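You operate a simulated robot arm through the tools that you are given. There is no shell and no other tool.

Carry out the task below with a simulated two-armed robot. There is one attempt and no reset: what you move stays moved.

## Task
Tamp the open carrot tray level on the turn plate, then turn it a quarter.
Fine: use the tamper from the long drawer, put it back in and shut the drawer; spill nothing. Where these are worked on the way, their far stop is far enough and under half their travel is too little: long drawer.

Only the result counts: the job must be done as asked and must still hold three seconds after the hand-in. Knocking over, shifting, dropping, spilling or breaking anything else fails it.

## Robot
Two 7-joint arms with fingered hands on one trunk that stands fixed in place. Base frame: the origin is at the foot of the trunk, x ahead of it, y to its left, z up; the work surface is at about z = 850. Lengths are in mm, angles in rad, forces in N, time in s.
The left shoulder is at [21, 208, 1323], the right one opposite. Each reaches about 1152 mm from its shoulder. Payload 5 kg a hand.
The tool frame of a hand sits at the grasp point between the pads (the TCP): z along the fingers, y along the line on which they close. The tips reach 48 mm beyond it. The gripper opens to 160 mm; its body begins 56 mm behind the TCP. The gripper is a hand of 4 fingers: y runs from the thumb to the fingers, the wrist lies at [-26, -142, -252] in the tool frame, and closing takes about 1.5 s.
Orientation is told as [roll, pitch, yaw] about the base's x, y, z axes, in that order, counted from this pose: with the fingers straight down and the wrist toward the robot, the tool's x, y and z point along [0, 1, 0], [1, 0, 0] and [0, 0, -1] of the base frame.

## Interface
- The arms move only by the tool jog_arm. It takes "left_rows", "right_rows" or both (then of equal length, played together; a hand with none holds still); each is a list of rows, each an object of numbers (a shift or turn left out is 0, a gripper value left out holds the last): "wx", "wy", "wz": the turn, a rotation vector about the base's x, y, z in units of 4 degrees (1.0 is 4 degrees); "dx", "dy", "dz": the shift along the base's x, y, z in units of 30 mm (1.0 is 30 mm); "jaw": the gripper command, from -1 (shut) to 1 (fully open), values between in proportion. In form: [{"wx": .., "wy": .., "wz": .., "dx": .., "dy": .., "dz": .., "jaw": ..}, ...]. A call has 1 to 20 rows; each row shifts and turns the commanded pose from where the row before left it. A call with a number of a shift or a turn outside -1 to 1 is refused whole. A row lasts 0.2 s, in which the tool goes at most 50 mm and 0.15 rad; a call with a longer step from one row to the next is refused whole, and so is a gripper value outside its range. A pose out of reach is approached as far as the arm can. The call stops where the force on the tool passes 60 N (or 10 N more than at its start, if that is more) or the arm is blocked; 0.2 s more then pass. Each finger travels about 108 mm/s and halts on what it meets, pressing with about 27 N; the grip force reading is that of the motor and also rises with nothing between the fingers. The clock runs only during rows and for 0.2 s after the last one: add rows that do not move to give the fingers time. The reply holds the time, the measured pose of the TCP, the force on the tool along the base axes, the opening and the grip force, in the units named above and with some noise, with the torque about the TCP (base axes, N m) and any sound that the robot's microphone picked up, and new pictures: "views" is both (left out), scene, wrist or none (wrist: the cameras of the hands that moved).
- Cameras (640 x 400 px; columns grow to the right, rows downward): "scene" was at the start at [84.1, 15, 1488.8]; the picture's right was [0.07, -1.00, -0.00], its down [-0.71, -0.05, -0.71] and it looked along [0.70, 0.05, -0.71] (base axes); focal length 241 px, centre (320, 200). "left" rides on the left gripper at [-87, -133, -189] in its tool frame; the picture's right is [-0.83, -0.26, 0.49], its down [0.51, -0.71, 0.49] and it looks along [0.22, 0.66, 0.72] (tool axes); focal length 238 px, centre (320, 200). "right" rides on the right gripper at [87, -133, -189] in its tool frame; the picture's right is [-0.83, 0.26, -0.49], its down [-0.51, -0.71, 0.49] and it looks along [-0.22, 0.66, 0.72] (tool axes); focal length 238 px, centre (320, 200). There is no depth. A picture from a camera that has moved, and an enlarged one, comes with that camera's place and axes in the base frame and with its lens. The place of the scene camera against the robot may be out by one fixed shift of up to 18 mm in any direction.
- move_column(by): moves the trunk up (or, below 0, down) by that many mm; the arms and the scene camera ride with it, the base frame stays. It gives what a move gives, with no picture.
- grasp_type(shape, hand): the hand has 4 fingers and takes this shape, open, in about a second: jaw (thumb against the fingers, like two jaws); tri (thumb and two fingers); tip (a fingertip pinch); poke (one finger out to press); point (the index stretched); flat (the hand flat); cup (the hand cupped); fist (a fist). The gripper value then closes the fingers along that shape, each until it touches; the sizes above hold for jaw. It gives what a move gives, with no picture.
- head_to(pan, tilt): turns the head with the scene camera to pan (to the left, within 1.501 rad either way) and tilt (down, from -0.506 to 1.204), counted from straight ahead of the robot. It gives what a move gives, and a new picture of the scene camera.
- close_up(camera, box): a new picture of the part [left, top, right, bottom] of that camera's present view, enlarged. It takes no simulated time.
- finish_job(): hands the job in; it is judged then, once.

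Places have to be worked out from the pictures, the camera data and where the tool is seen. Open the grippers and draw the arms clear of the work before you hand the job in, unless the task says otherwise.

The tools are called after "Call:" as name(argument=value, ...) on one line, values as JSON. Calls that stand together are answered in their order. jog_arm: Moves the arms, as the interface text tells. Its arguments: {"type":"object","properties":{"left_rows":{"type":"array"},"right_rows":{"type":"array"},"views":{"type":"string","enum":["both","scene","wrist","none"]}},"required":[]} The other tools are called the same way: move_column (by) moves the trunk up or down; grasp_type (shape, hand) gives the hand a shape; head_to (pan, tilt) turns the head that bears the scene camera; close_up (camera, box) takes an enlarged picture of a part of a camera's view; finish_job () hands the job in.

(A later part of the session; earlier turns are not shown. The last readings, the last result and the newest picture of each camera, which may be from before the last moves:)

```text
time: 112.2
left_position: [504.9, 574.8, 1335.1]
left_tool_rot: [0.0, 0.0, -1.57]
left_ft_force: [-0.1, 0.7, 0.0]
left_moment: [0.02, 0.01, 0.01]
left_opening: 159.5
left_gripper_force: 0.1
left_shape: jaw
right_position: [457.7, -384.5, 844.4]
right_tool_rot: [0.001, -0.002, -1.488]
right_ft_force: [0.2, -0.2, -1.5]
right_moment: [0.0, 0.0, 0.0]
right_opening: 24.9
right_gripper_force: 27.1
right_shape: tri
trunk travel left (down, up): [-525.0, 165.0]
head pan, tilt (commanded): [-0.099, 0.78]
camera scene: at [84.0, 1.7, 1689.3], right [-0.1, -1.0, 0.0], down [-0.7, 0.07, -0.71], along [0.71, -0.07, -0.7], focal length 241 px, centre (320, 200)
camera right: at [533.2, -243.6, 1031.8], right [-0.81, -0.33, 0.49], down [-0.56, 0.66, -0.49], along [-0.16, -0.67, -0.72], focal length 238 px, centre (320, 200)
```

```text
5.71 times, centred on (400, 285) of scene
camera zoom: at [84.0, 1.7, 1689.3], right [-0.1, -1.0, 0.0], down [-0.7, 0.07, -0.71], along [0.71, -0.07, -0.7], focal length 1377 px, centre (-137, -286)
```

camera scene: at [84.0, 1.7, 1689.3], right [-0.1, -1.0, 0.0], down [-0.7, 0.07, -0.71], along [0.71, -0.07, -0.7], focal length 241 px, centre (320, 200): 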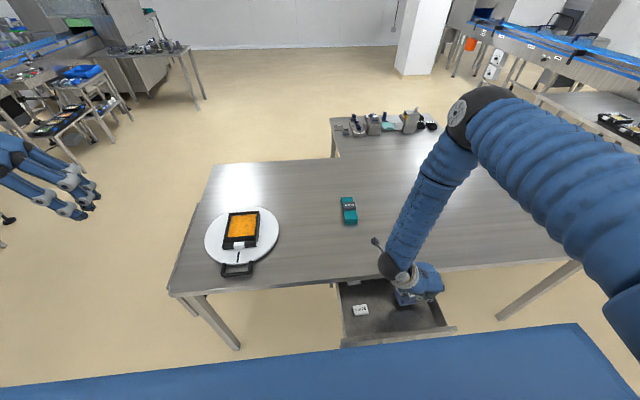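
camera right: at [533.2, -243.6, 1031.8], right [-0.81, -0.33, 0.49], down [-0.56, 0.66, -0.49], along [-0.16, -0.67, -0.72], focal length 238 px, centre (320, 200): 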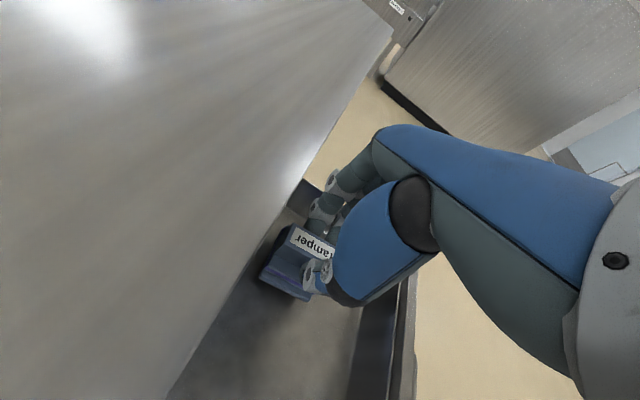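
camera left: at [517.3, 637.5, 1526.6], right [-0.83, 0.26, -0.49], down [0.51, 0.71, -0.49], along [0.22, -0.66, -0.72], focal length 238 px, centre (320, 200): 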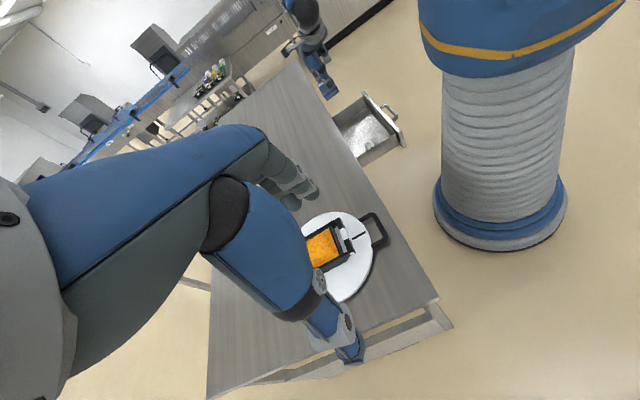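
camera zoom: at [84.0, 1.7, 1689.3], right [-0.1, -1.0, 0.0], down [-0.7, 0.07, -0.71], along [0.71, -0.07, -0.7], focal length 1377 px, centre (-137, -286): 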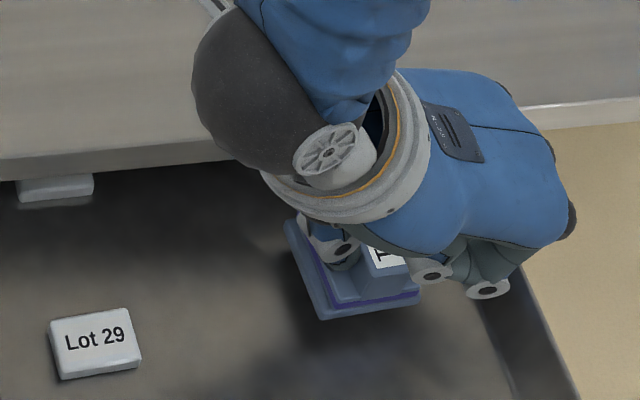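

Still about 25 mm above the floor. I lower in small steps until the floor takes the tamper.

Call:
jog_arm(right_rows=[{"dz": -0.25}, {"dz": -0.25}, {"dz": -0.15}, {}], views="none")

Call:
jog_arm(right_rows=[{"dz": -0.08}, {"dz": -0.06}, {}], views="none")

```text
time: 113.2
left_position: [505.1, 574.3, 1335.9]
left_tool_rot: [0.0, 0.0, -1.571]
left_ft_force: [-0.3, 0.3, 0.3]
left_moment: [-0.01, 0.01, -0.01]
left_opening: 159.7
left_gripper_force: 0.1
left_shape: jaw
right_position: [460.2, -384.7, 825.9]
right_tool_rot: [0.004, -0.003, -1.488]
right_ft_force: [0.1, -0.3, -0.6]
right_moment: [-0.01, 0.0, 0.04]
right_opening: 25.2
right_gripper_force: 27.1
right_shape: tri
trunk travel left (down, up): [-525.0, 165.0]
head pan, tilt (commanded): [-0.099, 0.78]
```

```text
time: 114.0
left_position: [504.7, 574.8, 1334.8]
left_tool_rot: [-0.001, 0.001, -1.57]
left_ft_force: [0.0, 0.0, -0.2]
left_moment: [0.02, 0.03, 0.03]
left_opening: 159.9
left_gripper_force: 0.1
left_shape: jaw
right_position: [459.7, -385.9, 822.7]
right_tool_rot: [0.002, -0.002, -1.49]
right_ft_force: [-0.3, 0.1, -0.6]
right_moment: [0.02, 0.02, 0.03]
right_opening: 24.9
right_gripper_force: 26.8
right_shape: tri
trunk travel left (down, up): [-525.0, 165.0]
head pan, tilt (commanded): [-0.099, 0.78]
```

No floor contact yet at z = 822; I keep stepping down a few mm.

Call:
jog_arm(right_rows=[{"dz": -0.07}, {"dz": -0.05}, {}], views="none")

Call:
jog_arm(right_rows=[{"dz": -0.05}, {}], views="none")

```text
time: 114.8
left_position: [505.1, 575.8, 1334.6]
left_tool_rot: [0.0, 0.0, -1.572]
left_ft_force: [-0.3, 0.0, -0.3]
left_moment: [-0.01, 0.0, 0.02]
left_opening: 159.5
left_gripper_force: 0.2
left_shape: jaw
right_position: [459.1, -383.9, 818.5]
right_tool_rot: [0.001, -0.002, -1.489]
right_ft_force: [0.1, -0.5, -0.1]
right_moment: [-0.03, 0.04, -0.01]
right_opening: 25.5
right_gripper_force: 27.4
right_shape: tri
trunk travel left (down, up): [-525.0, 165.0]
head pan, tilt (commanded): [-0.099, 0.78]
```

```text
time: 115.4
left_position: [503.9, 576.7, 1335.7]
left_tool_rot: [-0.002, 0.0, -1.571]
left_ft_force: [0.5, 0.6, 0.3]
left_moment: [0.0, 0.01, 0.0]
left_opening: 159.5
left_gripper_force: 0.1
left_shape: jaw
right_position: [458.1, -383.3, 816.5]
right_tool_rot: [0.002, -0.002, -1.489]
right_ft_force: [-1.1, 0.1, 10.5]
right_moment: [-0.04, 0.01, -0.04]
right_opening: 24.7
right_gripper_force: 26.7
right_shape: tri
trunk travel left (down, up): [-525.0, 165.0]
head pan, tilt (commanded): [-0.099, 0.78]
```

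The floor carries the tamper now. I ease up slightly, open to about 56 mm and look before retreating.

Call:
jog_arm(right_rows=[{"dz": 0.04}, {"jaw": -0.6}, {"jaw": -0.45}, {"jaw": -0.3}, {}], views="wrist")

Call:
close_up(camera="right", box=[240, 180, 400, 340])

Call:
close_up(camera="scene", box=[350, 250, 450, 320])

```text
time: 116.6
left_position: [505.3, 574.4, 1336.0]
left_tool_rot: [0.002, -0.001, -1.571]
left_ft_force: [-0.2, 0.2, 0.5]
left_moment: [0.01, 0.03, 0.01]
left_opening: 159.7
left_gripper_force: 0.1
left_shape: jaw
right_position: [458.5, -385.9, 818.4]
right_tool_rot: [0.002, -0.003, -1.49]
right_ft_force: [0.3, 0.0, -0.1]
right_moment: [-0.04, -0.01, 0.02]
right_opening: 55.4
right_gripper_force: 0.1
right_shape: tri
trunk travel left (down, up): [-525.0, 165.0]
head pan, tilt (commanded): [-0.099, 0.78]
camera right: at [533.9, -244.1, 1005.5], right [-0.81, -0.32, 0.48], down [-0.56, 0.66, -0.49], along [-0.16, -0.67, -0.72], focal length 238 px, centre (320, 200)
```

right: 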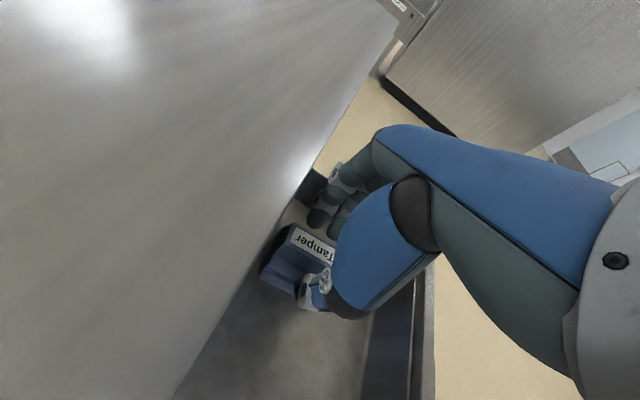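

```text
2.50 times, centred on (320, 260) of right
camera zoom: at [533.9, -244.1, 1005.5], right [-0.81, -0.32, 0.48], down [-0.56, 0.66, -0.49], along [-0.16, -0.67, -0.72], focal length 596 px, centre (320, 50)
```

zoom: 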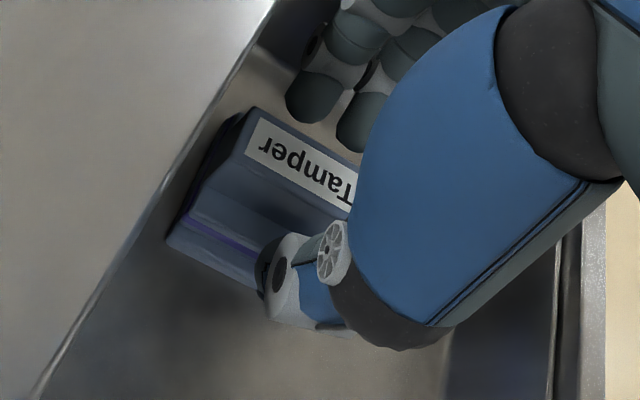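

```text
5.71 times, centred on (400, 285) of scene
camera zoom: at [84.1, 1.6, 1689.2], right [-0.1, -1.0, 0.0], down [-0.7, 0.07, -0.71], along [0.71, -0.07, -0.7], focal length 1377 px, centre (-137, -286)
```

zoom: 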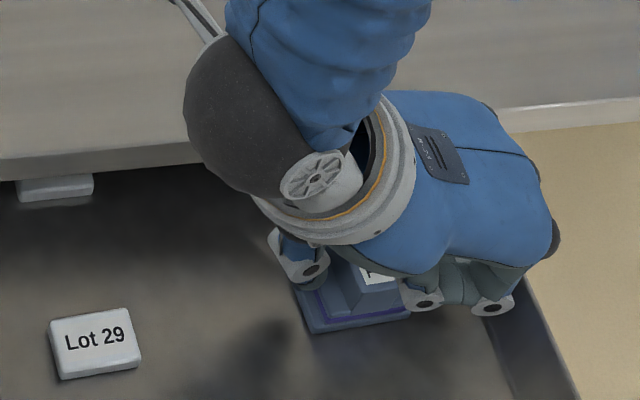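

The tamper stands free in the drawer. I raise the hand straight up, back off toward the robot and turn the yaw back to 0 for closing the drawer.

Call:
jog_arm(right_rows=[{"dz": 0.3}, {"dz": 0.4}, {"dz": 0.7}, {"dz": 0.8}, {"dz": 0.8}, {"dz": 0.8}, {"dz": 0.8}, {"dz": 0.8, "dx": -0.3}, {"dx": -0.6}, {"dx": -0.6}, {"dx": -0.4}, {}], views="both")

Call:
close_up(camera="right", box=[120, 180, 400, 400])

```text
time: 119.2
left_position: [504.8, 574.9, 1334.7]
left_tool_rot: [0.0, -0.001, -1.573]
left_ft_force: [0.5, -0.2, -0.3]
left_moment: [0.01, 0.05, 0.04]
left_opening: 159.6
left_gripper_force: 0.0
left_shape: jaw
right_position: [400.8, -384.4, 979.2]
right_tool_rot: [0.001, -0.002, -1.489]
right_ft_force: [-0.1, 0.2, 0.0]
right_moment: [-0.02, 0.01, -0.03]
right_opening: 55.6
right_gripper_force: 0.1
right_shape: tri
trunk travel left (down, up): [-525.0, 165.0]
head pan, tilt (commanded): [-0.099, 0.78]
camera scene: at [84.6, 1.5, 1689.2], right [-0.1, -1.0, 0.0], down [-0.7, 0.07, -0.71], along [0.71, -0.07, -0.7], focal length 241 px, centre (320, 200)
camera right: at [475.5, -244.1, 1166.9], right [-0.81, -0.32, 0.49], down [-0.56, 0.66, -0.49], along [-0.16, -0.67, -0.72], focal length 238 px, centre (320, 200)
```

scene: 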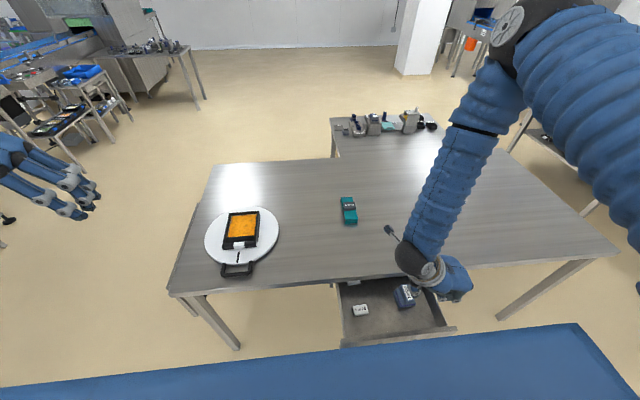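
right: 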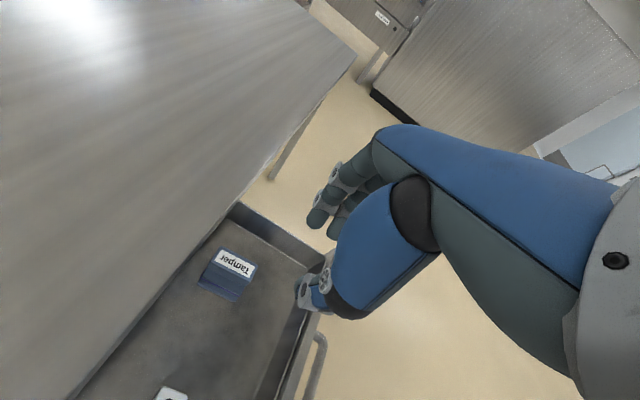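

```text
1.82 times, centred on (260, 290) of right
camera zoom: at [475.5, -244.1, 1166.9], right [-0.81, -0.32, 0.49], down [-0.56, 0.66, -0.49], along [-0.16, -0.67, -0.72], focal length 433 px, centre (429, 36)
```

zoom: 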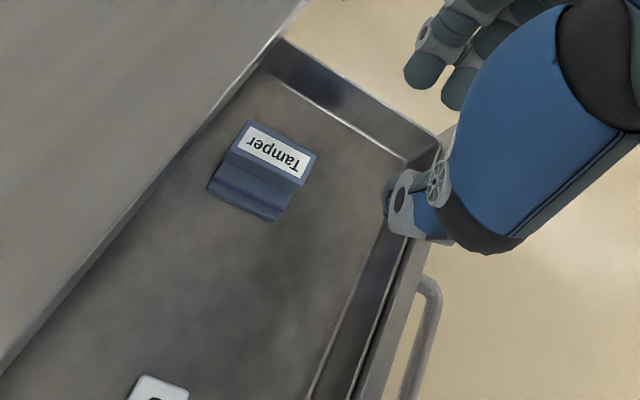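

The tamper stands upright in the drawer beside the Lot box. I turn the hand back to yaw 0 and close its fingers, to use the closed fingertips as a pusher on the drawer front right of the handle.

Call:
jog_arm(right_rows=[{"wz": 1, "dy": -0.06}, {"wz": 1, "dy": -0.06}, {"wz": 1, "dy": -0.06}, {"wz": 1, "dy": -0.06}, {"wz": 1, "dy": -0.06}, {"wz": 1, "dy": -0.06}, {"wz": 1, "dy": -0.06}, {"wz": 1, "dy": -0.06}, {"wz": 1, "dy": -0.06}, {"wz": 1, "dy": -0.06}, {"wz": 1, "dy": -0.06}, {"wz": 1, "dy": -0.06}, {"wz": 1, "dy": -0.06}, {"wz": 1, "dy": -0.06}, {"wz": 1, "dy": -0.06}, {"wz": 1, "dy": -0.06}, {"wz": 1, "dy": -0.06}, {"wz": 1, "dy": -0.06}, {"wz": 1, "dy": -0.06}, {"wz": 1, "dy": -0.06}], views="none")

Call:
jog_arm(right_rows=[{"wz": 0.65, "wy": -0.7, "wx": 0, "jaw": -1}, {"wz": 0.68, "wy": -0.7}, {"wy": -0.94, "dx": -0.5}, {"wy": -0.94, "dx": -0.5}, {"wy": -0.94, "dx": -0.5}, {"wy": -0.94, "dx": -0.5}, {"wy": -0.94, "dx": -0.5}, {"wy": -0.94, "dx": -0.5}, {"wy": -0.94, "dx": -0.5}, {"wy": -0.94, "dx": -0.5}, {"wy": -0.94, "dx": -0.5}, {"wy": -0.94, "dx": -0.5}, {"wy": -0.5, "dx": -0.3}, {}], views="both")

```text
time: 123.4
left_position: [504.2, 575.3, 1334.7]
left_tool_rot: [0.0, 0.001, -1.571]
left_ft_force: [-0.2, 0.0, 0.0]
left_moment: [0.01, 0.0, 0.0]
left_opening: 159.8
left_gripper_force: 0.1
left_shape: jaw
right_position: [403.1, -420.9, 979.3]
right_tool_rot: [0.003, -0.003, -0.093]
right_ft_force: [-0.3, 0.5, -0.2]
right_moment: [-0.01, 0.0, 0.01]
right_opening: 55.6
right_gripper_force: 0.1
right_shape: tri
trunk travel left (down, up): [-525.0, 165.0]
head pan, tilt (commanded): [-0.099, 0.78]
```

```text
time: 126.4
left_position: [506.0, 575.8, 1335.9]
left_tool_rot: [0.0, 0.0, -1.571]
left_ft_force: [1.2, -0.8, -0.2]
left_moment: [0.0, 0.06, 0.0]
left_opening: 160.1
left_gripper_force: 0.0
left_shape: jaw
right_position: [242.8, -420.4, 981.5]
right_tool_rot: [0.009, -0.79, -0.001]
right_ft_force: [1.4, -0.2, -0.2]
right_moment: [-0.03, -0.01, -0.01]
right_opening: 0.0
right_gripper_force: 26.6
right_shape: tri
trunk travel left (down, up): [-525.0, 165.0]
head pan, tilt (commanded): [-0.099, 0.78]
camera scene: at [84.3, 1.5, 1689.3], right [-0.1, -0.99, 0.0], down [-0.7, 0.07, -0.71], along [0.71, -0.07, -0.7], focal length 241 px, centre (320, 200)
camera right: at [13.9, -334.3, 1018.9], right [-0.16, -0.84, 0.52], down [-0.15, -0.5, -0.85], along [0.98, -0.21, -0.04], focal length 238 px, centre (320, 200)
```

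scene: 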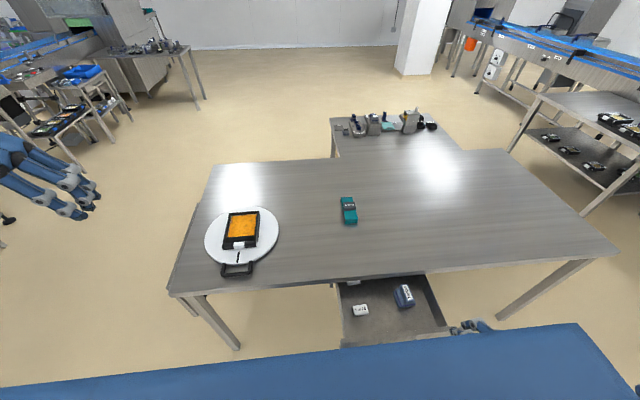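
right: 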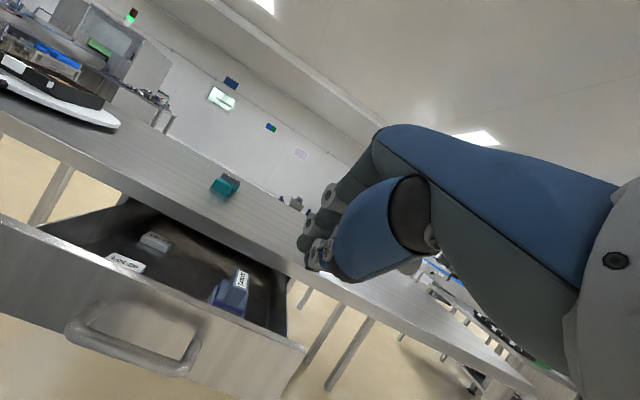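

The view shows the drawer front's top at z ≈ 806 with its right end near y = −500. I lower the closed hand straight down in front of the panel.

Call:
jog_arm(right_rows=[{"dz": -0.7}, {"dz": -0.8}, {"dz": -0.8}, {"dz": -0.8}, {"dz": -0.8}, {"dz": -0.8}, {"dz": -0.7}, {"dz": -0.3}, {}], views="wrist")

Call:
close_up(camera="right", box=[160, 150, 480, 350])

```text
time: 128.4
left_position: [504.4, 575.5, 1335.0]
left_tool_rot: [-0.001, -0.001, -1.57]
left_ft_force: [0.0, -0.5, -0.6]
left_moment: [0.0, 0.02, -0.01]
left_opening: 159.7
left_gripper_force: 0.1
left_shape: jaw
right_position: [243.0, -421.6, 808.1]
right_tool_rot: [0.01, -0.791, 0.0]
right_ft_force: [-0.4, 0.0, -0.1]
right_moment: [0.01, 0.02, -0.01]
right_opening: 0.0
right_gripper_force: 27.2
right_shape: tri
trunk travel left (down, up): [-525.0, 165.0]
head pan, tilt (commanded): [-0.099, 0.78]
camera right: at [15.1, -336.0, 845.9], right [-0.16, -0.84, 0.52], down [-0.15, -0.5, -0.85], along [0.98, -0.21, -0.04], focal length 238 px, centre (320, 200)
```

right: 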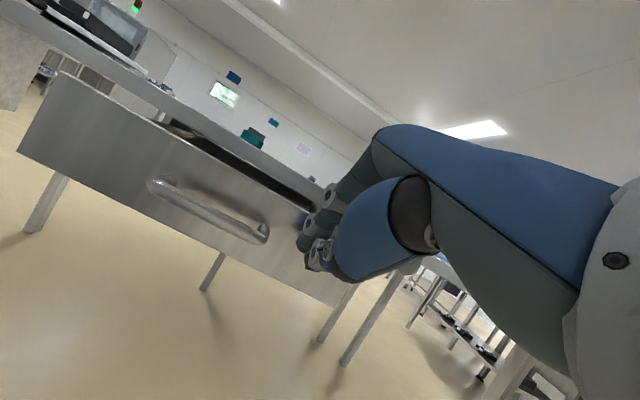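

```text
2.00 times, centred on (320, 250) of right
camera zoom: at [15.1, -336.0, 845.9], right [-0.16, -0.84, 0.52], down [-0.15, -0.5, -0.85], along [0.98, -0.21, -0.04], focal length 477 px, centre (320, 100)
```

zoom: 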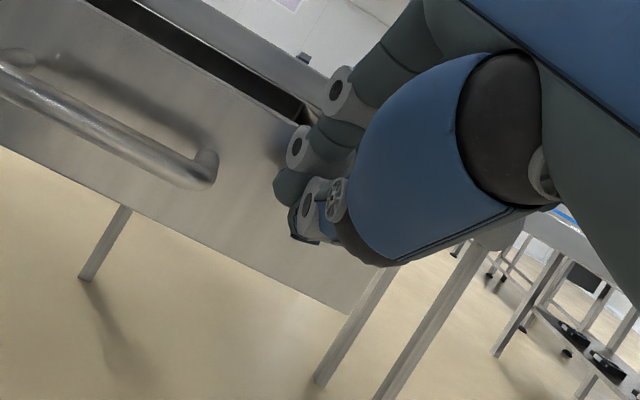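

The closed fingers face the panel right of the handle. I push forward in a smooth series and check on the way.

Call:
jog_arm(right_rows=[{"dx": 0.3}, {"dx": 0.4}, {"dx": 0.4}, {"dx": 0.3}, {"dx": 0.3}, {"dx": 0.4}, {"dx": 0.45}, {"dx": 0.5}, {"dx": 0.5}, {"dx": 0.5}, {}], views="both")

```text
time: 130.8
left_position: [503.7, 575.1, 1335.3]
left_tool_rot: [0.001, 0.0, -1.571]
left_ft_force: [0.0, 0.5, 0.7]
left_moment: [0.03, -0.04, 0.01]
left_opening: 159.7
left_gripper_force: 0.1
left_shape: jaw
right_position: [364.0, -422.8, 807.6]
right_tool_rot: [0.008, -0.791, 0.001]
right_ft_force: [0.2, 0.8, 0.1]
right_moment: [0.01, 0.0, -0.01]
right_opening: 0.0
right_gripper_force: 26.9
right_shape: tri
trunk travel left (down, up): [-525.0, 165.0]
head pan, tilt (commanded): [-0.099, 0.78]
camera scene: at [83.6, 1.2, 1689.3], right [-0.1, -1.0, 0.0], down [-0.7, 0.07, -0.71], along [0.71, -0.07, -0.7], focal length 241 px, centre (320, 200)
camera right: at [136.2, -335.8, 846.3], right [-0.16, -0.84, 0.52], down [-0.15, -0.5, -0.85], along [0.98, -0.21, -0.04], focal length 238 px, centre (320, 200)
```

scene: 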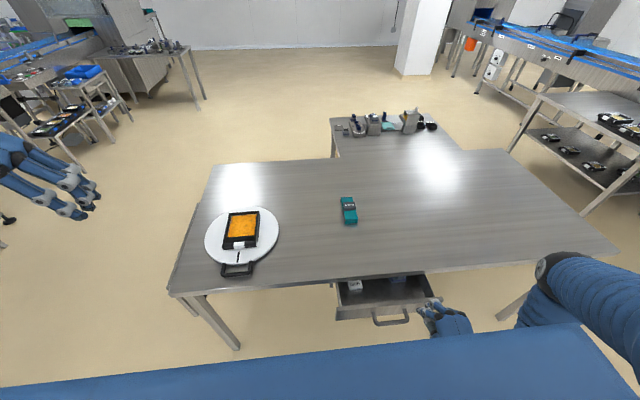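
right: 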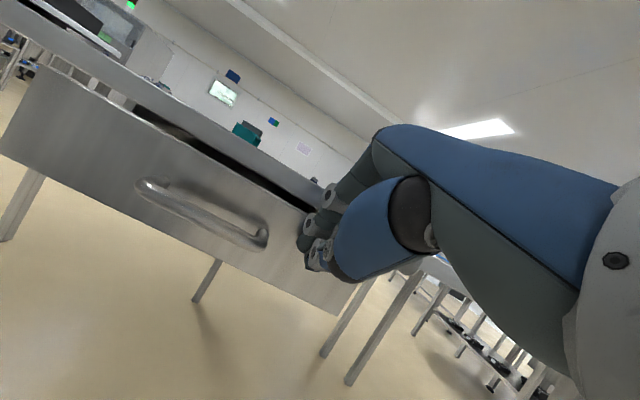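

The drawer is moving in easily. I push on, slower near the end.

Call:
jog_arm(right_rows=[{"dx": 0.4}, {"dx": 0.5}, {"dx": 0.5}, {"dx": 0.5}, {"dx": 0.5}, {"dx": 0.4}, {"dx": 0.3}, {}], views="both")

Call:
close_up(camera="scene", box=[320, 250, 480, 340])

```text
time: 132.6
left_position: [504.4, 574.9, 1335.2]
left_tool_rot: [-0.001, 0.0, -1.571]
left_ft_force: [0.5, -0.6, 0.6]
left_moment: [0.05, 0.01, -0.03]
left_opening: 159.6
left_gripper_force: 0.0
left_shape: jaw
right_position: [458.5, -421.7, 810.0]
right_tool_rot: [0.007, -0.79, 0.0]
right_ft_force: [-1.8, -0.1, 0.0]
right_moment: [-0.02, -0.01, -0.01]
right_opening: 0.0
right_gripper_force: 26.7
right_shape: tri
trunk travel left (down, up): [-525.0, 165.0]
head pan, tilt (commanded): [-0.099, 0.78]
camera scene: at [83.8, 1.3, 1689.3], right [-0.1, -1.0, 0.0], down [-0.7, 0.07, -0.71], along [0.71, -0.07, -0.7], focal length 241 px, centre (320, 200)
camera right: at [230.1, -334.1, 846.3], right [-0.16, -0.84, 0.52], down [-0.15, -0.5, -0.85], along [0.98, -0.21, -0.04], focal length 238 px, centre (320, 200)
```

scene: 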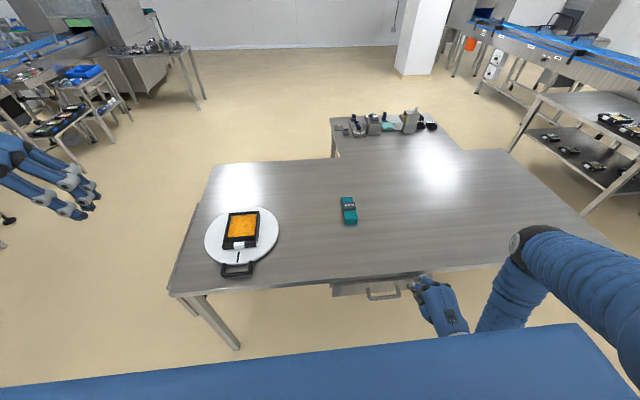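
right: 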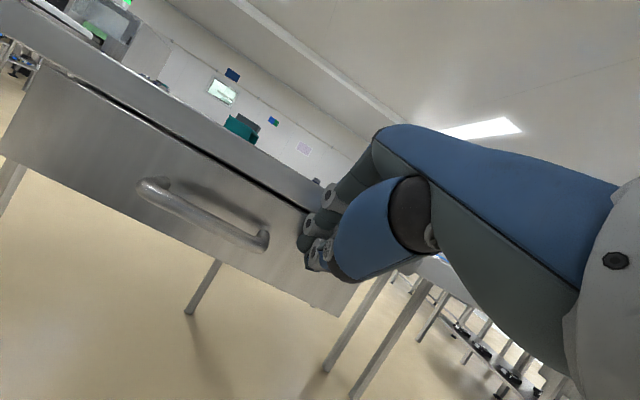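

```text
4.00 times, centred on (400, 295) of scene
camera zoom: at [83.8, 1.3, 1689.3], right [-0.1, -1.0, 0.0], down [-0.7, 0.07, -0.71], along [0.71, -0.07, -0.7], focal length 964 px, centre (0, -180)
```

zoom: 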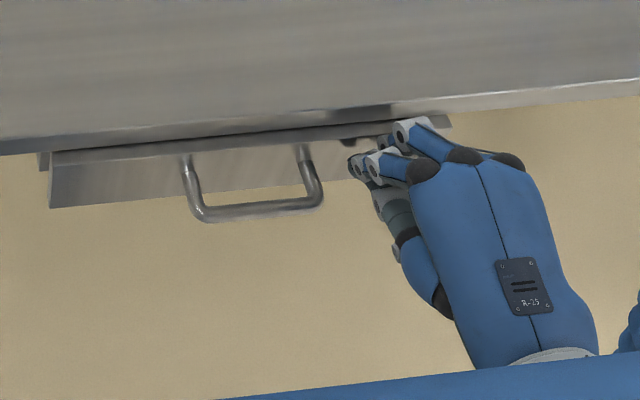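

About 20–30 mm remain. I push on in small steps until the force shows the stop.

Call:
jog_arm(right_rows=[{"dx": 0.25}, {"dx": 0.25}, {"dx": 0.2}, {"dx": 0.15}, {}], views="none")

Call:
close_up(camera="scene", box=[320, 250, 480, 340])

Call:
close_up(camera="right", box=[0, 50, 400, 300])

```text
time: 133.8
left_position: [502.2, 575.4, 1337.4]
left_tool_rot: [0.002, 0.0, -1.57]
left_ft_force: [-0.6, -0.6, -0.7]
left_moment: [0.02, 0.0, 0.02]
left_opening: 159.7
left_gripper_force: 0.0
left_shape: jaw
right_position: [475.6, -420.2, 809.6]
right_tool_rot: [0.007, -0.787, 0.0]
right_ft_force: [-44.1, 0.8, 2.6]
right_moment: [-0.02, -0.37, -0.61]
right_opening: 0.0
right_gripper_force: 26.8
right_shape: tri
trunk travel left (down, up): [-525.0, 165.0]
head pan, tilt (commanded): [-0.099, 0.78]
```

```text
4.00 times, centred on (400, 295) of scene
camera zoom: at [79.7, 1.5, 1689.5], right [-0.1, -0.99, 0.0], down [-0.7, 0.07, -0.71], along [0.71, -0.07, -0.7], focal length 964 px, centre (0, -180)
```

zoom: 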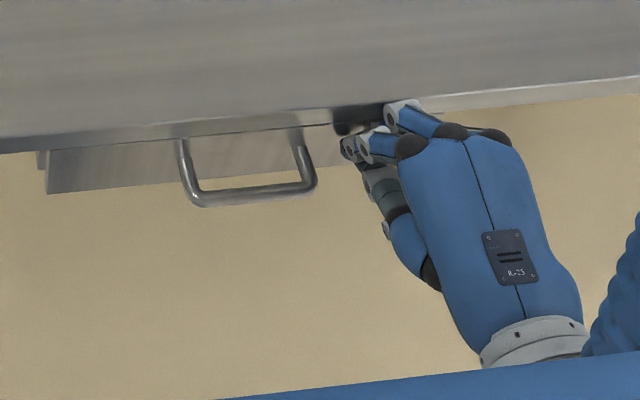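

```text
1.60 times, centred on (200, 175) of right
camera zoom: at [249.3, -334.0, 847.5], right [-0.16, -0.84, 0.52], down [-0.15, -0.5, -0.85], along [0.98, -0.21, -0.05], focal length 381 px, centre (512, 240)
```

zoom: 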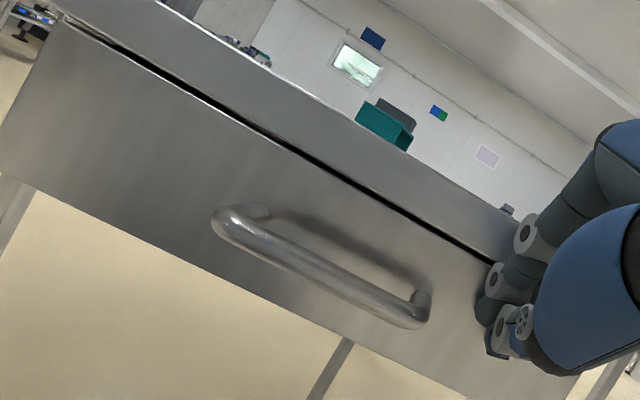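

The force reached 44 N, but the moments suggest part of the contact is higher up, perhaps a knuckle on the table edge. I back off a little and compare the drawer's position with the closed state at the start.

Call:
jog_arm(right_rows=[{"dx": -0.3}, {"dx": -0.6}, {"dx": -0.8}, {"dx": -0.8}, {}], views="both")

Call:
close_up(camera="right", box=[0, 50, 320, 250])

Call:
close_up(camera="scene", box=[320, 250, 480, 340])

```text
time: 135.0
left_position: [504.0, 575.1, 1334.1]
left_tool_rot: [0.0, -0.001, -1.572]
left_ft_force: [0.5, 1.0, 0.1]
left_moment: [-0.01, 0.04, 0.04]
left_opening: 159.9
left_gripper_force: 0.1
left_shape: jaw
right_position: [408.5, -420.2, 810.2]
right_tool_rot: [0.008, -0.791, 0.0]
right_ft_force: [0.6, -0.8, -0.1]
right_moment: [0.02, 0.01, 0.0]
right_opening: 0.0
right_gripper_force: 26.8
right_shape: tri
trunk travel left (down, up): [-525.0, 165.0]
head pan, tilt (commanded): [-0.099, 0.78]
camera scene: at [84.3, 1.5, 1689.2], right [-0.1, -1.0, 0.0], down [-0.7, 0.07, -0.71], along [0.71, -0.07, -0.7], focal length 241 px, centre (320, 200)
camera right: at [179.6, -333.8, 847.4], right [-0.16, -0.84, 0.52], down [-0.15, -0.5, -0.85], along [0.98, -0.21, -0.04], focal length 238 px, centre (320, 200)
```

scene: 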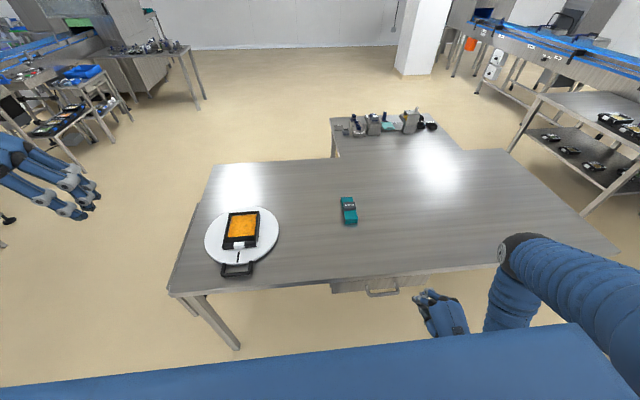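
right: 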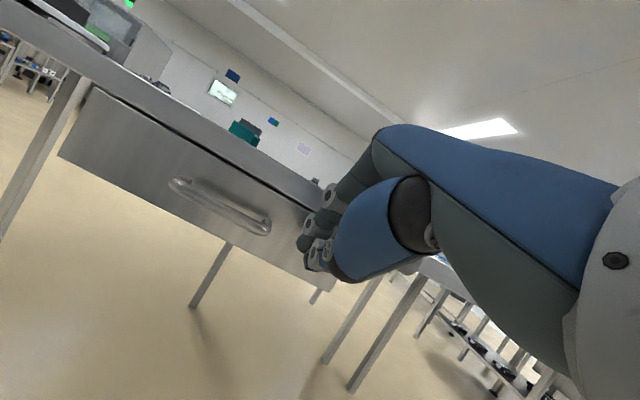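

```text
2.00 times, centred on (160, 150) of right
camera zoom: at [179.6, -333.8, 847.4], right [-0.16, -0.84, 0.52], down [-0.15, -0.5, -0.85], along [0.98, -0.21, -0.04], focal length 477 px, centre (640, 300)
```

zoom: 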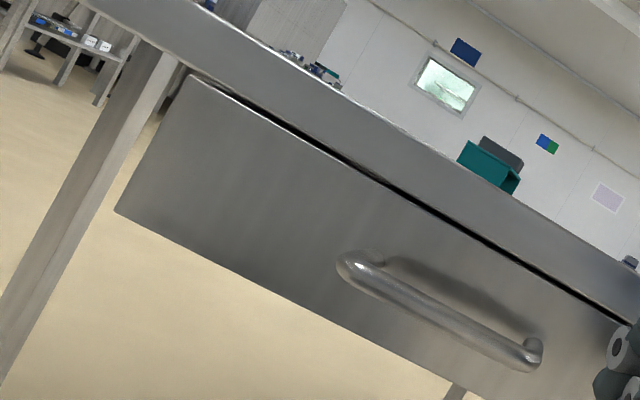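

```text
4.00 times, centred on (400, 295) of scene
camera zoom: at [84.3, 1.5, 1689.2], right [-0.1, -1.0, 0.0], down [-0.7, 0.07, -0.71], along [0.71, -0.07, -0.7], focal length 964 px, centre (0, -180)
```

zoom: 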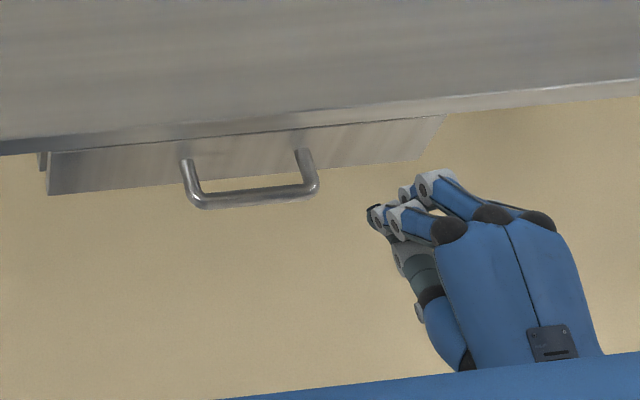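

To compare directly, I set the head exactly as in the earlier picture of the closed drawer and take the same crop.

Call:
head_to(pan=0.0, tilt=0.7)

Call:
close_up(camera="scene", box=[320, 280, 500, 390])

```text
time: 135.7
left_position: [505.0, 575.5, 1335.7]
left_tool_rot: [-0.001, 0.0, -1.569]
left_ft_force: [-0.7, -0.5, 0.2]
left_moment: [0.02, -0.01, -0.03]
left_opening: 159.7
left_gripper_force: 0.1
left_shape: jaw
right_position: [407.0, -420.1, 809.4]
right_tool_rot: [0.009, -0.791, 0.001]
right_ft_force: [-1.0, 0.8, 0.1]
right_moment: [0.0, -0.01, 0.06]
right_opening: 0.0
right_gripper_force: 27.0
right_shape: tri
trunk travel left (down, up): [-525.0, 165.0]
head pan, tilt (commanded): [0.0, 0.7]
camera scene: at [87.7, 9.4, 1695.9], right [0.0, -1.0, 0.0], down [-0.64, 0.0, -0.76], along [0.76, 0.0, -0.64], focal length 241 px, centre (320, 200)
```

scene: 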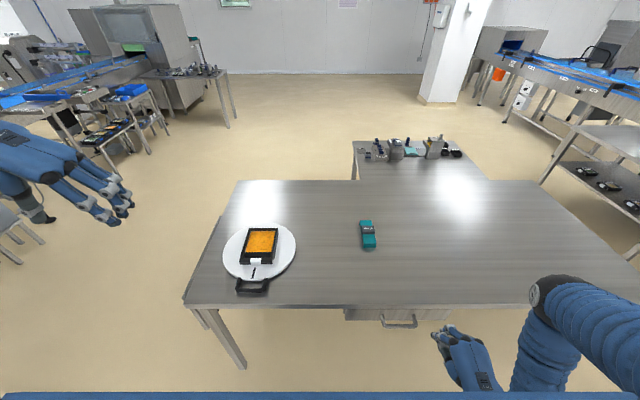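

```text
3.56 times, centred on (410, 335) of scene
camera zoom: at [87.7, 9.4, 1695.9], right [0.0, -1.0, 0.0], down [-0.64, 0.0, -0.76], along [0.76, 0.0, -0.64], focal length 857 px, centre (0, -280)
```

zoom: 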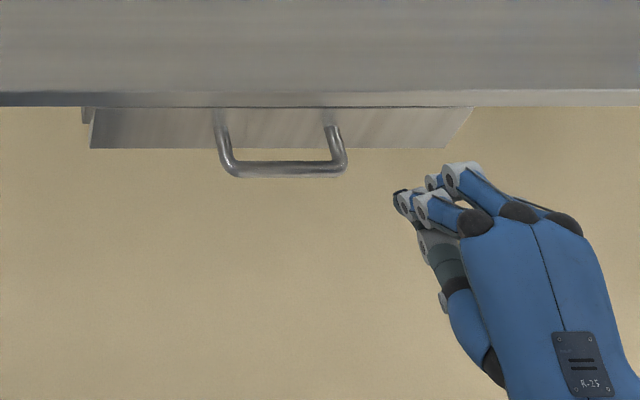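

Compared with the start picture the drawer is still about 7 mm open, so the knuckles had met the table edge. I pitch the hand flatter (−65°) so the fingertips lead, lower it slightly, and push again.

Call:
jog_arm(right_rows=[{"wy": -1, "dz": -0.13}, {"wy": -1, "dz": -0.13}, {"wy": -1, "dz": -0.13}, {"wy": -1, "dz": -0.13}, {"wy": -1, "dz": -0.13}, {"dx": 0.5}, {"dx": 0.5}, {"dx": 0.4}, {"dx": 0.3}, {}], views="both")

Call:
close_up(camera="scene", box=[320, 280, 500, 390])

```text
time: 137.9
left_position: [504.0, 574.6, 1335.7]
left_tool_rot: [-0.001, 0.0, -1.572]
left_ft_force: [0.5, 0.4, -0.1]
left_moment: [-0.02, -0.04, 0.0]
left_opening: 159.7
left_gripper_force: 0.0
left_shape: jaw
right_position: [460.6, -420.1, 789.6]
right_tool_rot: [0.007, -1.139, -0.001]
right_ft_force: [-0.7, 0.2, -0.2]
right_moment: [0.0, 0.0, 0.01]
right_opening: 0.0
right_gripper_force: 27.1
right_shape: tri
trunk travel left (down, up): [-525.0, 165.0]
head pan, tilt (commanded): [0.0, 0.7]
camera scene: at [87.2, 9.3, 1696.0], right [0.0, -1.0, 0.0], down [-0.64, 0.0, -0.76], along [0.76, 0.0, -0.64], focal length 241 px, centre (320, 200)
camera right: at [232.2, -333.8, 747.3], right [-0.33, -0.84, 0.44], down [0.15, -0.5, -0.85], along [0.93, -0.21, 0.29], focal length 238 px, centre (320, 200)
```

scene: 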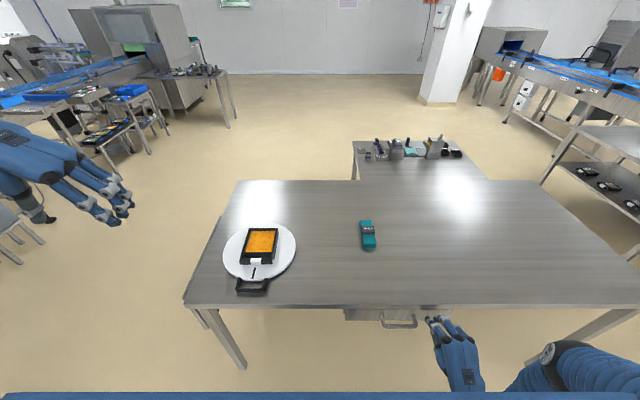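
right: 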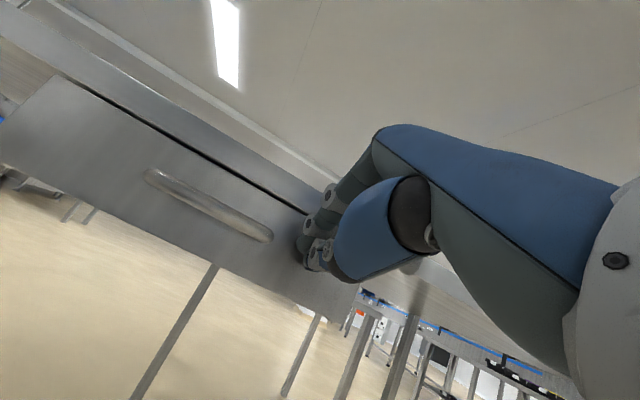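

```text
3.56 times, centred on (410, 335) of scene
camera zoom: at [87.2, 9.3, 1696.0], right [0.0, -1.0, 0.0], down [-0.64, 0.0, -0.76], along [0.76, 0.0, -0.64], focal length 857 px, centre (0, -280)
```

zoom: 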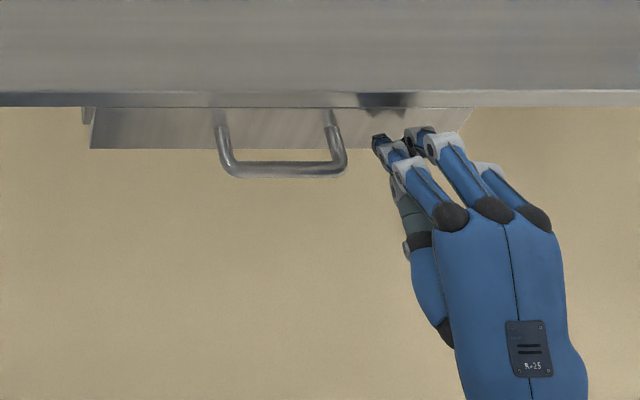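

The fingertips now lead, near the panel. I push on in small steps.

Call:
jog_arm(right_rows=[{"dx": 0.2}, {"dx": 0.15}, {"dx": 0.15}, {"dx": 0.1}, {}], views="none")

Call:
close_up(camera="scene", box=[320, 280, 500, 390])

```text
time: 139.1
left_position: [505.2, 574.6, 1333.9]
left_tool_rot: [-0.001, 0.0, -1.571]
left_ft_force: [0.0, 0.1, -0.4]
left_moment: [0.01, 0.02, 0.0]
left_opening: 159.7
left_gripper_force: 0.1
left_shape: jaw
right_position: [477.1, -419.8, 788.5]
right_tool_rot: [0.007, -1.139, 0.0]
right_ft_force: [-0.8, -0.2, 0.3]
right_moment: [-0.01, 0.01, 0.01]
right_opening: 0.0
right_gripper_force: 27.1
right_shape: tri
trunk travel left (down, up): [-525.0, 165.0]
head pan, tilt (commanded): [0.0, 0.7]
```

```text
3.56 times, centred on (410, 335) of scene
camera zoom: at [87.6, 9.6, 1696.0], right [0.0, -1.0, 0.0], down [-0.64, 0.0, -0.76], along [0.76, 0.0, -0.64], focal length 857 px, centre (0, -280)
```

zoom: 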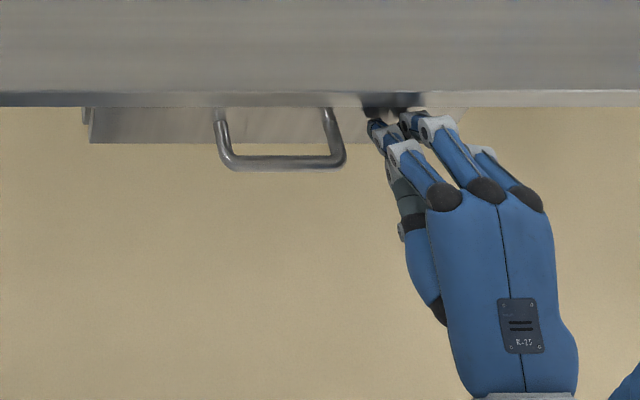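

The drawer moved in again and is nearly at the start position; I keep pushing until the force rises.

Call:
jog_arm(right_rows=[{"dx": 0.1}, {"dx": 0.1}, {"dx": 0.07}, {}], views="none")

Call:
close_up(camera="scene", box=[320, 280, 500, 390])

```text
time: 140.1
left_position: [500.8, 576.4, 1336.5]
left_tool_rot: [0.002, 0.001, -1.57]
left_ft_force: [0.3, 0.5, 0.5]
left_moment: [-0.02, -0.02, -0.01]
left_opening: 159.6
left_gripper_force: 0.0
left_shape: jaw
right_position: [481.1, -420.7, 789.5]
right_tool_rot: [0.009, -1.138, 0.0]
right_ft_force: [-43.2, 0.2, 10.0]
right_moment: [0.16, -0.11, 0.35]
right_opening: 0.0
right_gripper_force: 27.2
right_shape: tri
trunk travel left (down, up): [-525.0, 165.0]
head pan, tilt (commanded): [0.0, 0.7]
```

```text
3.56 times, centred on (410, 335) of scene
camera zoom: at [83.2, 9.9, 1696.2], right [0.0, -1.0, 0.0], down [-0.64, 0.0, -0.77], along [0.77, 0.0, -0.64], focal length 857 px, centre (0, -280)
```

zoom: 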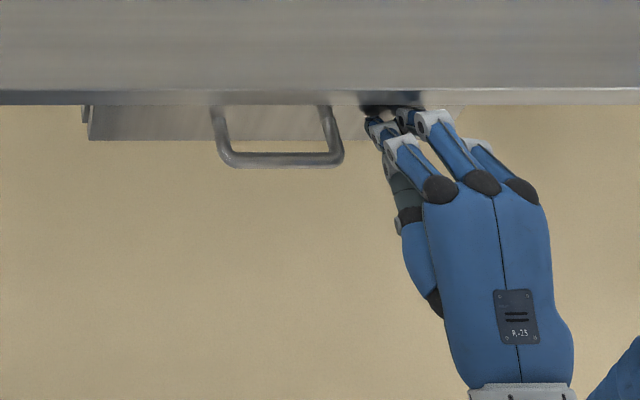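

The force shows a stop at 43 N. I retreat and compare with the start picture again.

Call:
jog_arm(right_rows=[{"dx": -0.2}, {"dx": -0.6}, {"dx": -0.8}, {"dx": -0.8}, {}], views="none")

Call:
close_up(camera="scene", box=[320, 280, 500, 390])

Call:
close_up(camera="right", box=[0, 50, 320, 250])

```text
time: 141.3
left_position: [505.2, 576.5, 1335.3]
left_tool_rot: [0.0, 0.0, -1.571]
left_ft_force: [0.6, 0.0, -0.6]
left_moment: [0.01, 0.01, -0.02]
left_opening: 159.6
left_gripper_force: 0.0
left_shape: jaw
right_position: [415.2, -423.9, 792.1]
right_tool_rot: [0.01, -1.139, 0.0]
right_ft_force: [0.2, 0.8, 0.1]
right_moment: [-0.01, -0.01, 0.02]
right_opening: 0.0
right_gripper_force: 26.7
right_shape: tri
trunk travel left (down, up): [-525.0, 165.0]
head pan, tilt (commanded): [0.0, 0.7]
```

```text
3.56 times, centred on (410, 335) of scene
camera zoom: at [88.0, 9.8, 1695.9], right [0.0, -1.0, 0.0], down [-0.64, 0.0, -0.76], along [0.76, 0.0, -0.64], focal length 857 px, centre (0, -280)
```

zoom: 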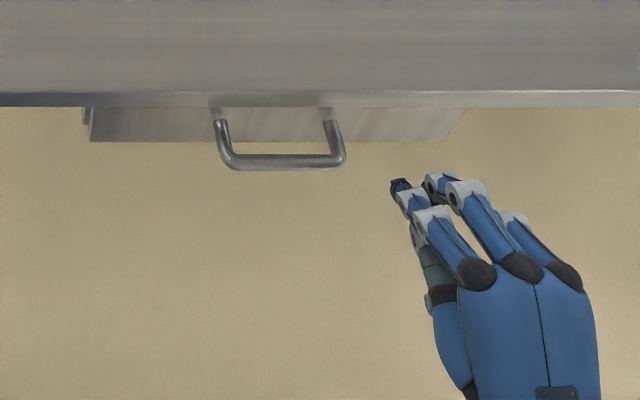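

```text
2.00 times, centred on (160, 150) of right
camera zoom: at [187.6, -337.2, 748.1], right [-0.33, -0.84, 0.44], down [0.15, -0.5, -0.85], along [0.93, -0.21, 0.29], focal length 477 px, centre (640, 300)
```

zoom: 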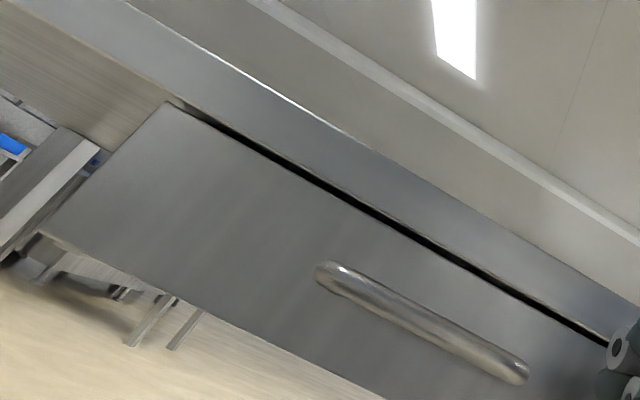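

The crop now matches the start picture: table edge, panel bottom and handle bar are at the same rows, so the drawer is shut. I withdraw the right arm upward and away, straightening it, so the trunk can come down for the plate work.

Call:
jog_arm(right_rows=[{"dx": -0.3, "dz": 0.6, "wy": 0.9}, {"dz": 1.0, "wy": 0.9}, {"dz": 1.0, "wy": 0.9}, {"dz": 1.0, "wy": 0.9}, {"dz": 1.0, "wy": 0.9}, {"dz": 1.0, "wy": 0.9}, {"dz": 1.0, "wy": 0.9}, {"dz": 1.0, "wy": 0.9}, {"dz": 1.0, "wy": 0.9, "dx": 0.5}, {"dz": 1.0, "wy": 0.9, "dx": 0.5}, {"dz": 1.0, "wy": 0.9, "dx": 0.5}, {"dz": 1.0, "wy": 0.9, "dx": 0.5}, {"dz": 1.0, "wy": 0.9, "dx": 0.5}, {"dz": 1.0, "wy": 0.9, "dx": 0.5}, {"dz": 1.0, "wy": 0.9, "dx": 0.5}, {"dz": 1.0, "wy": 0.9, "dx": 0.5}, {"dz": 1.0, "wy": 0.9, "dx": 0.5}, {"dz": 1.0, "wy": 0.9, "dx": 0.5}, {"dz": 0.7, "wy": 0.1, "dx": 0.5}, {}], views="scene")

```text
time: 145.5
left_position: [504.8, 574.2, 1335.5]
left_tool_rot: [-0.002, 0.001, -1.57]
left_ft_force: [0.1, 0.2, 0.3]
left_moment: [-0.01, -0.02, -0.02]
left_opening: 159.5
left_gripper_force: 0.0
left_shape: jaw
right_position: [570.7, -422.9, 1337.6]
right_tool_rot: [0.008, 0.001, -0.001]
right_ft_force: [-0.1, -0.4, 0.7]
right_moment: [-0.01, 0.0, -0.01]
right_opening: 0.0
right_gripper_force: 27.0
right_shape: tri
trunk travel left (down, up): [-525.0, 165.0]
head pan, tilt (commanded): [0.0, 0.7]
camera scene: at [88.0, 9.5, 1695.9], right [0.0, -1.0, 0.0], down [-0.64, 0.0, -0.76], along [0.76, 0.0, -0.64], focal length 241 px, centre (320, 200)
```

scene: 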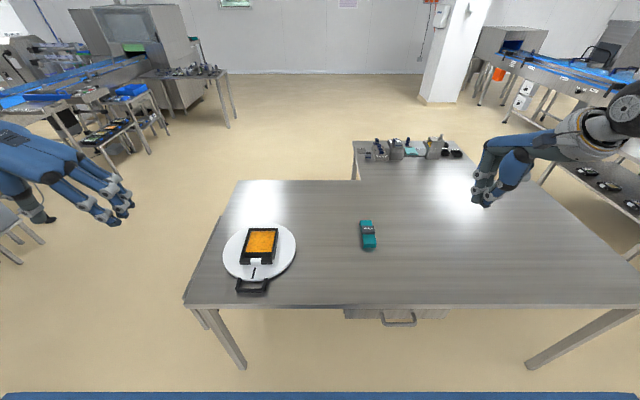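

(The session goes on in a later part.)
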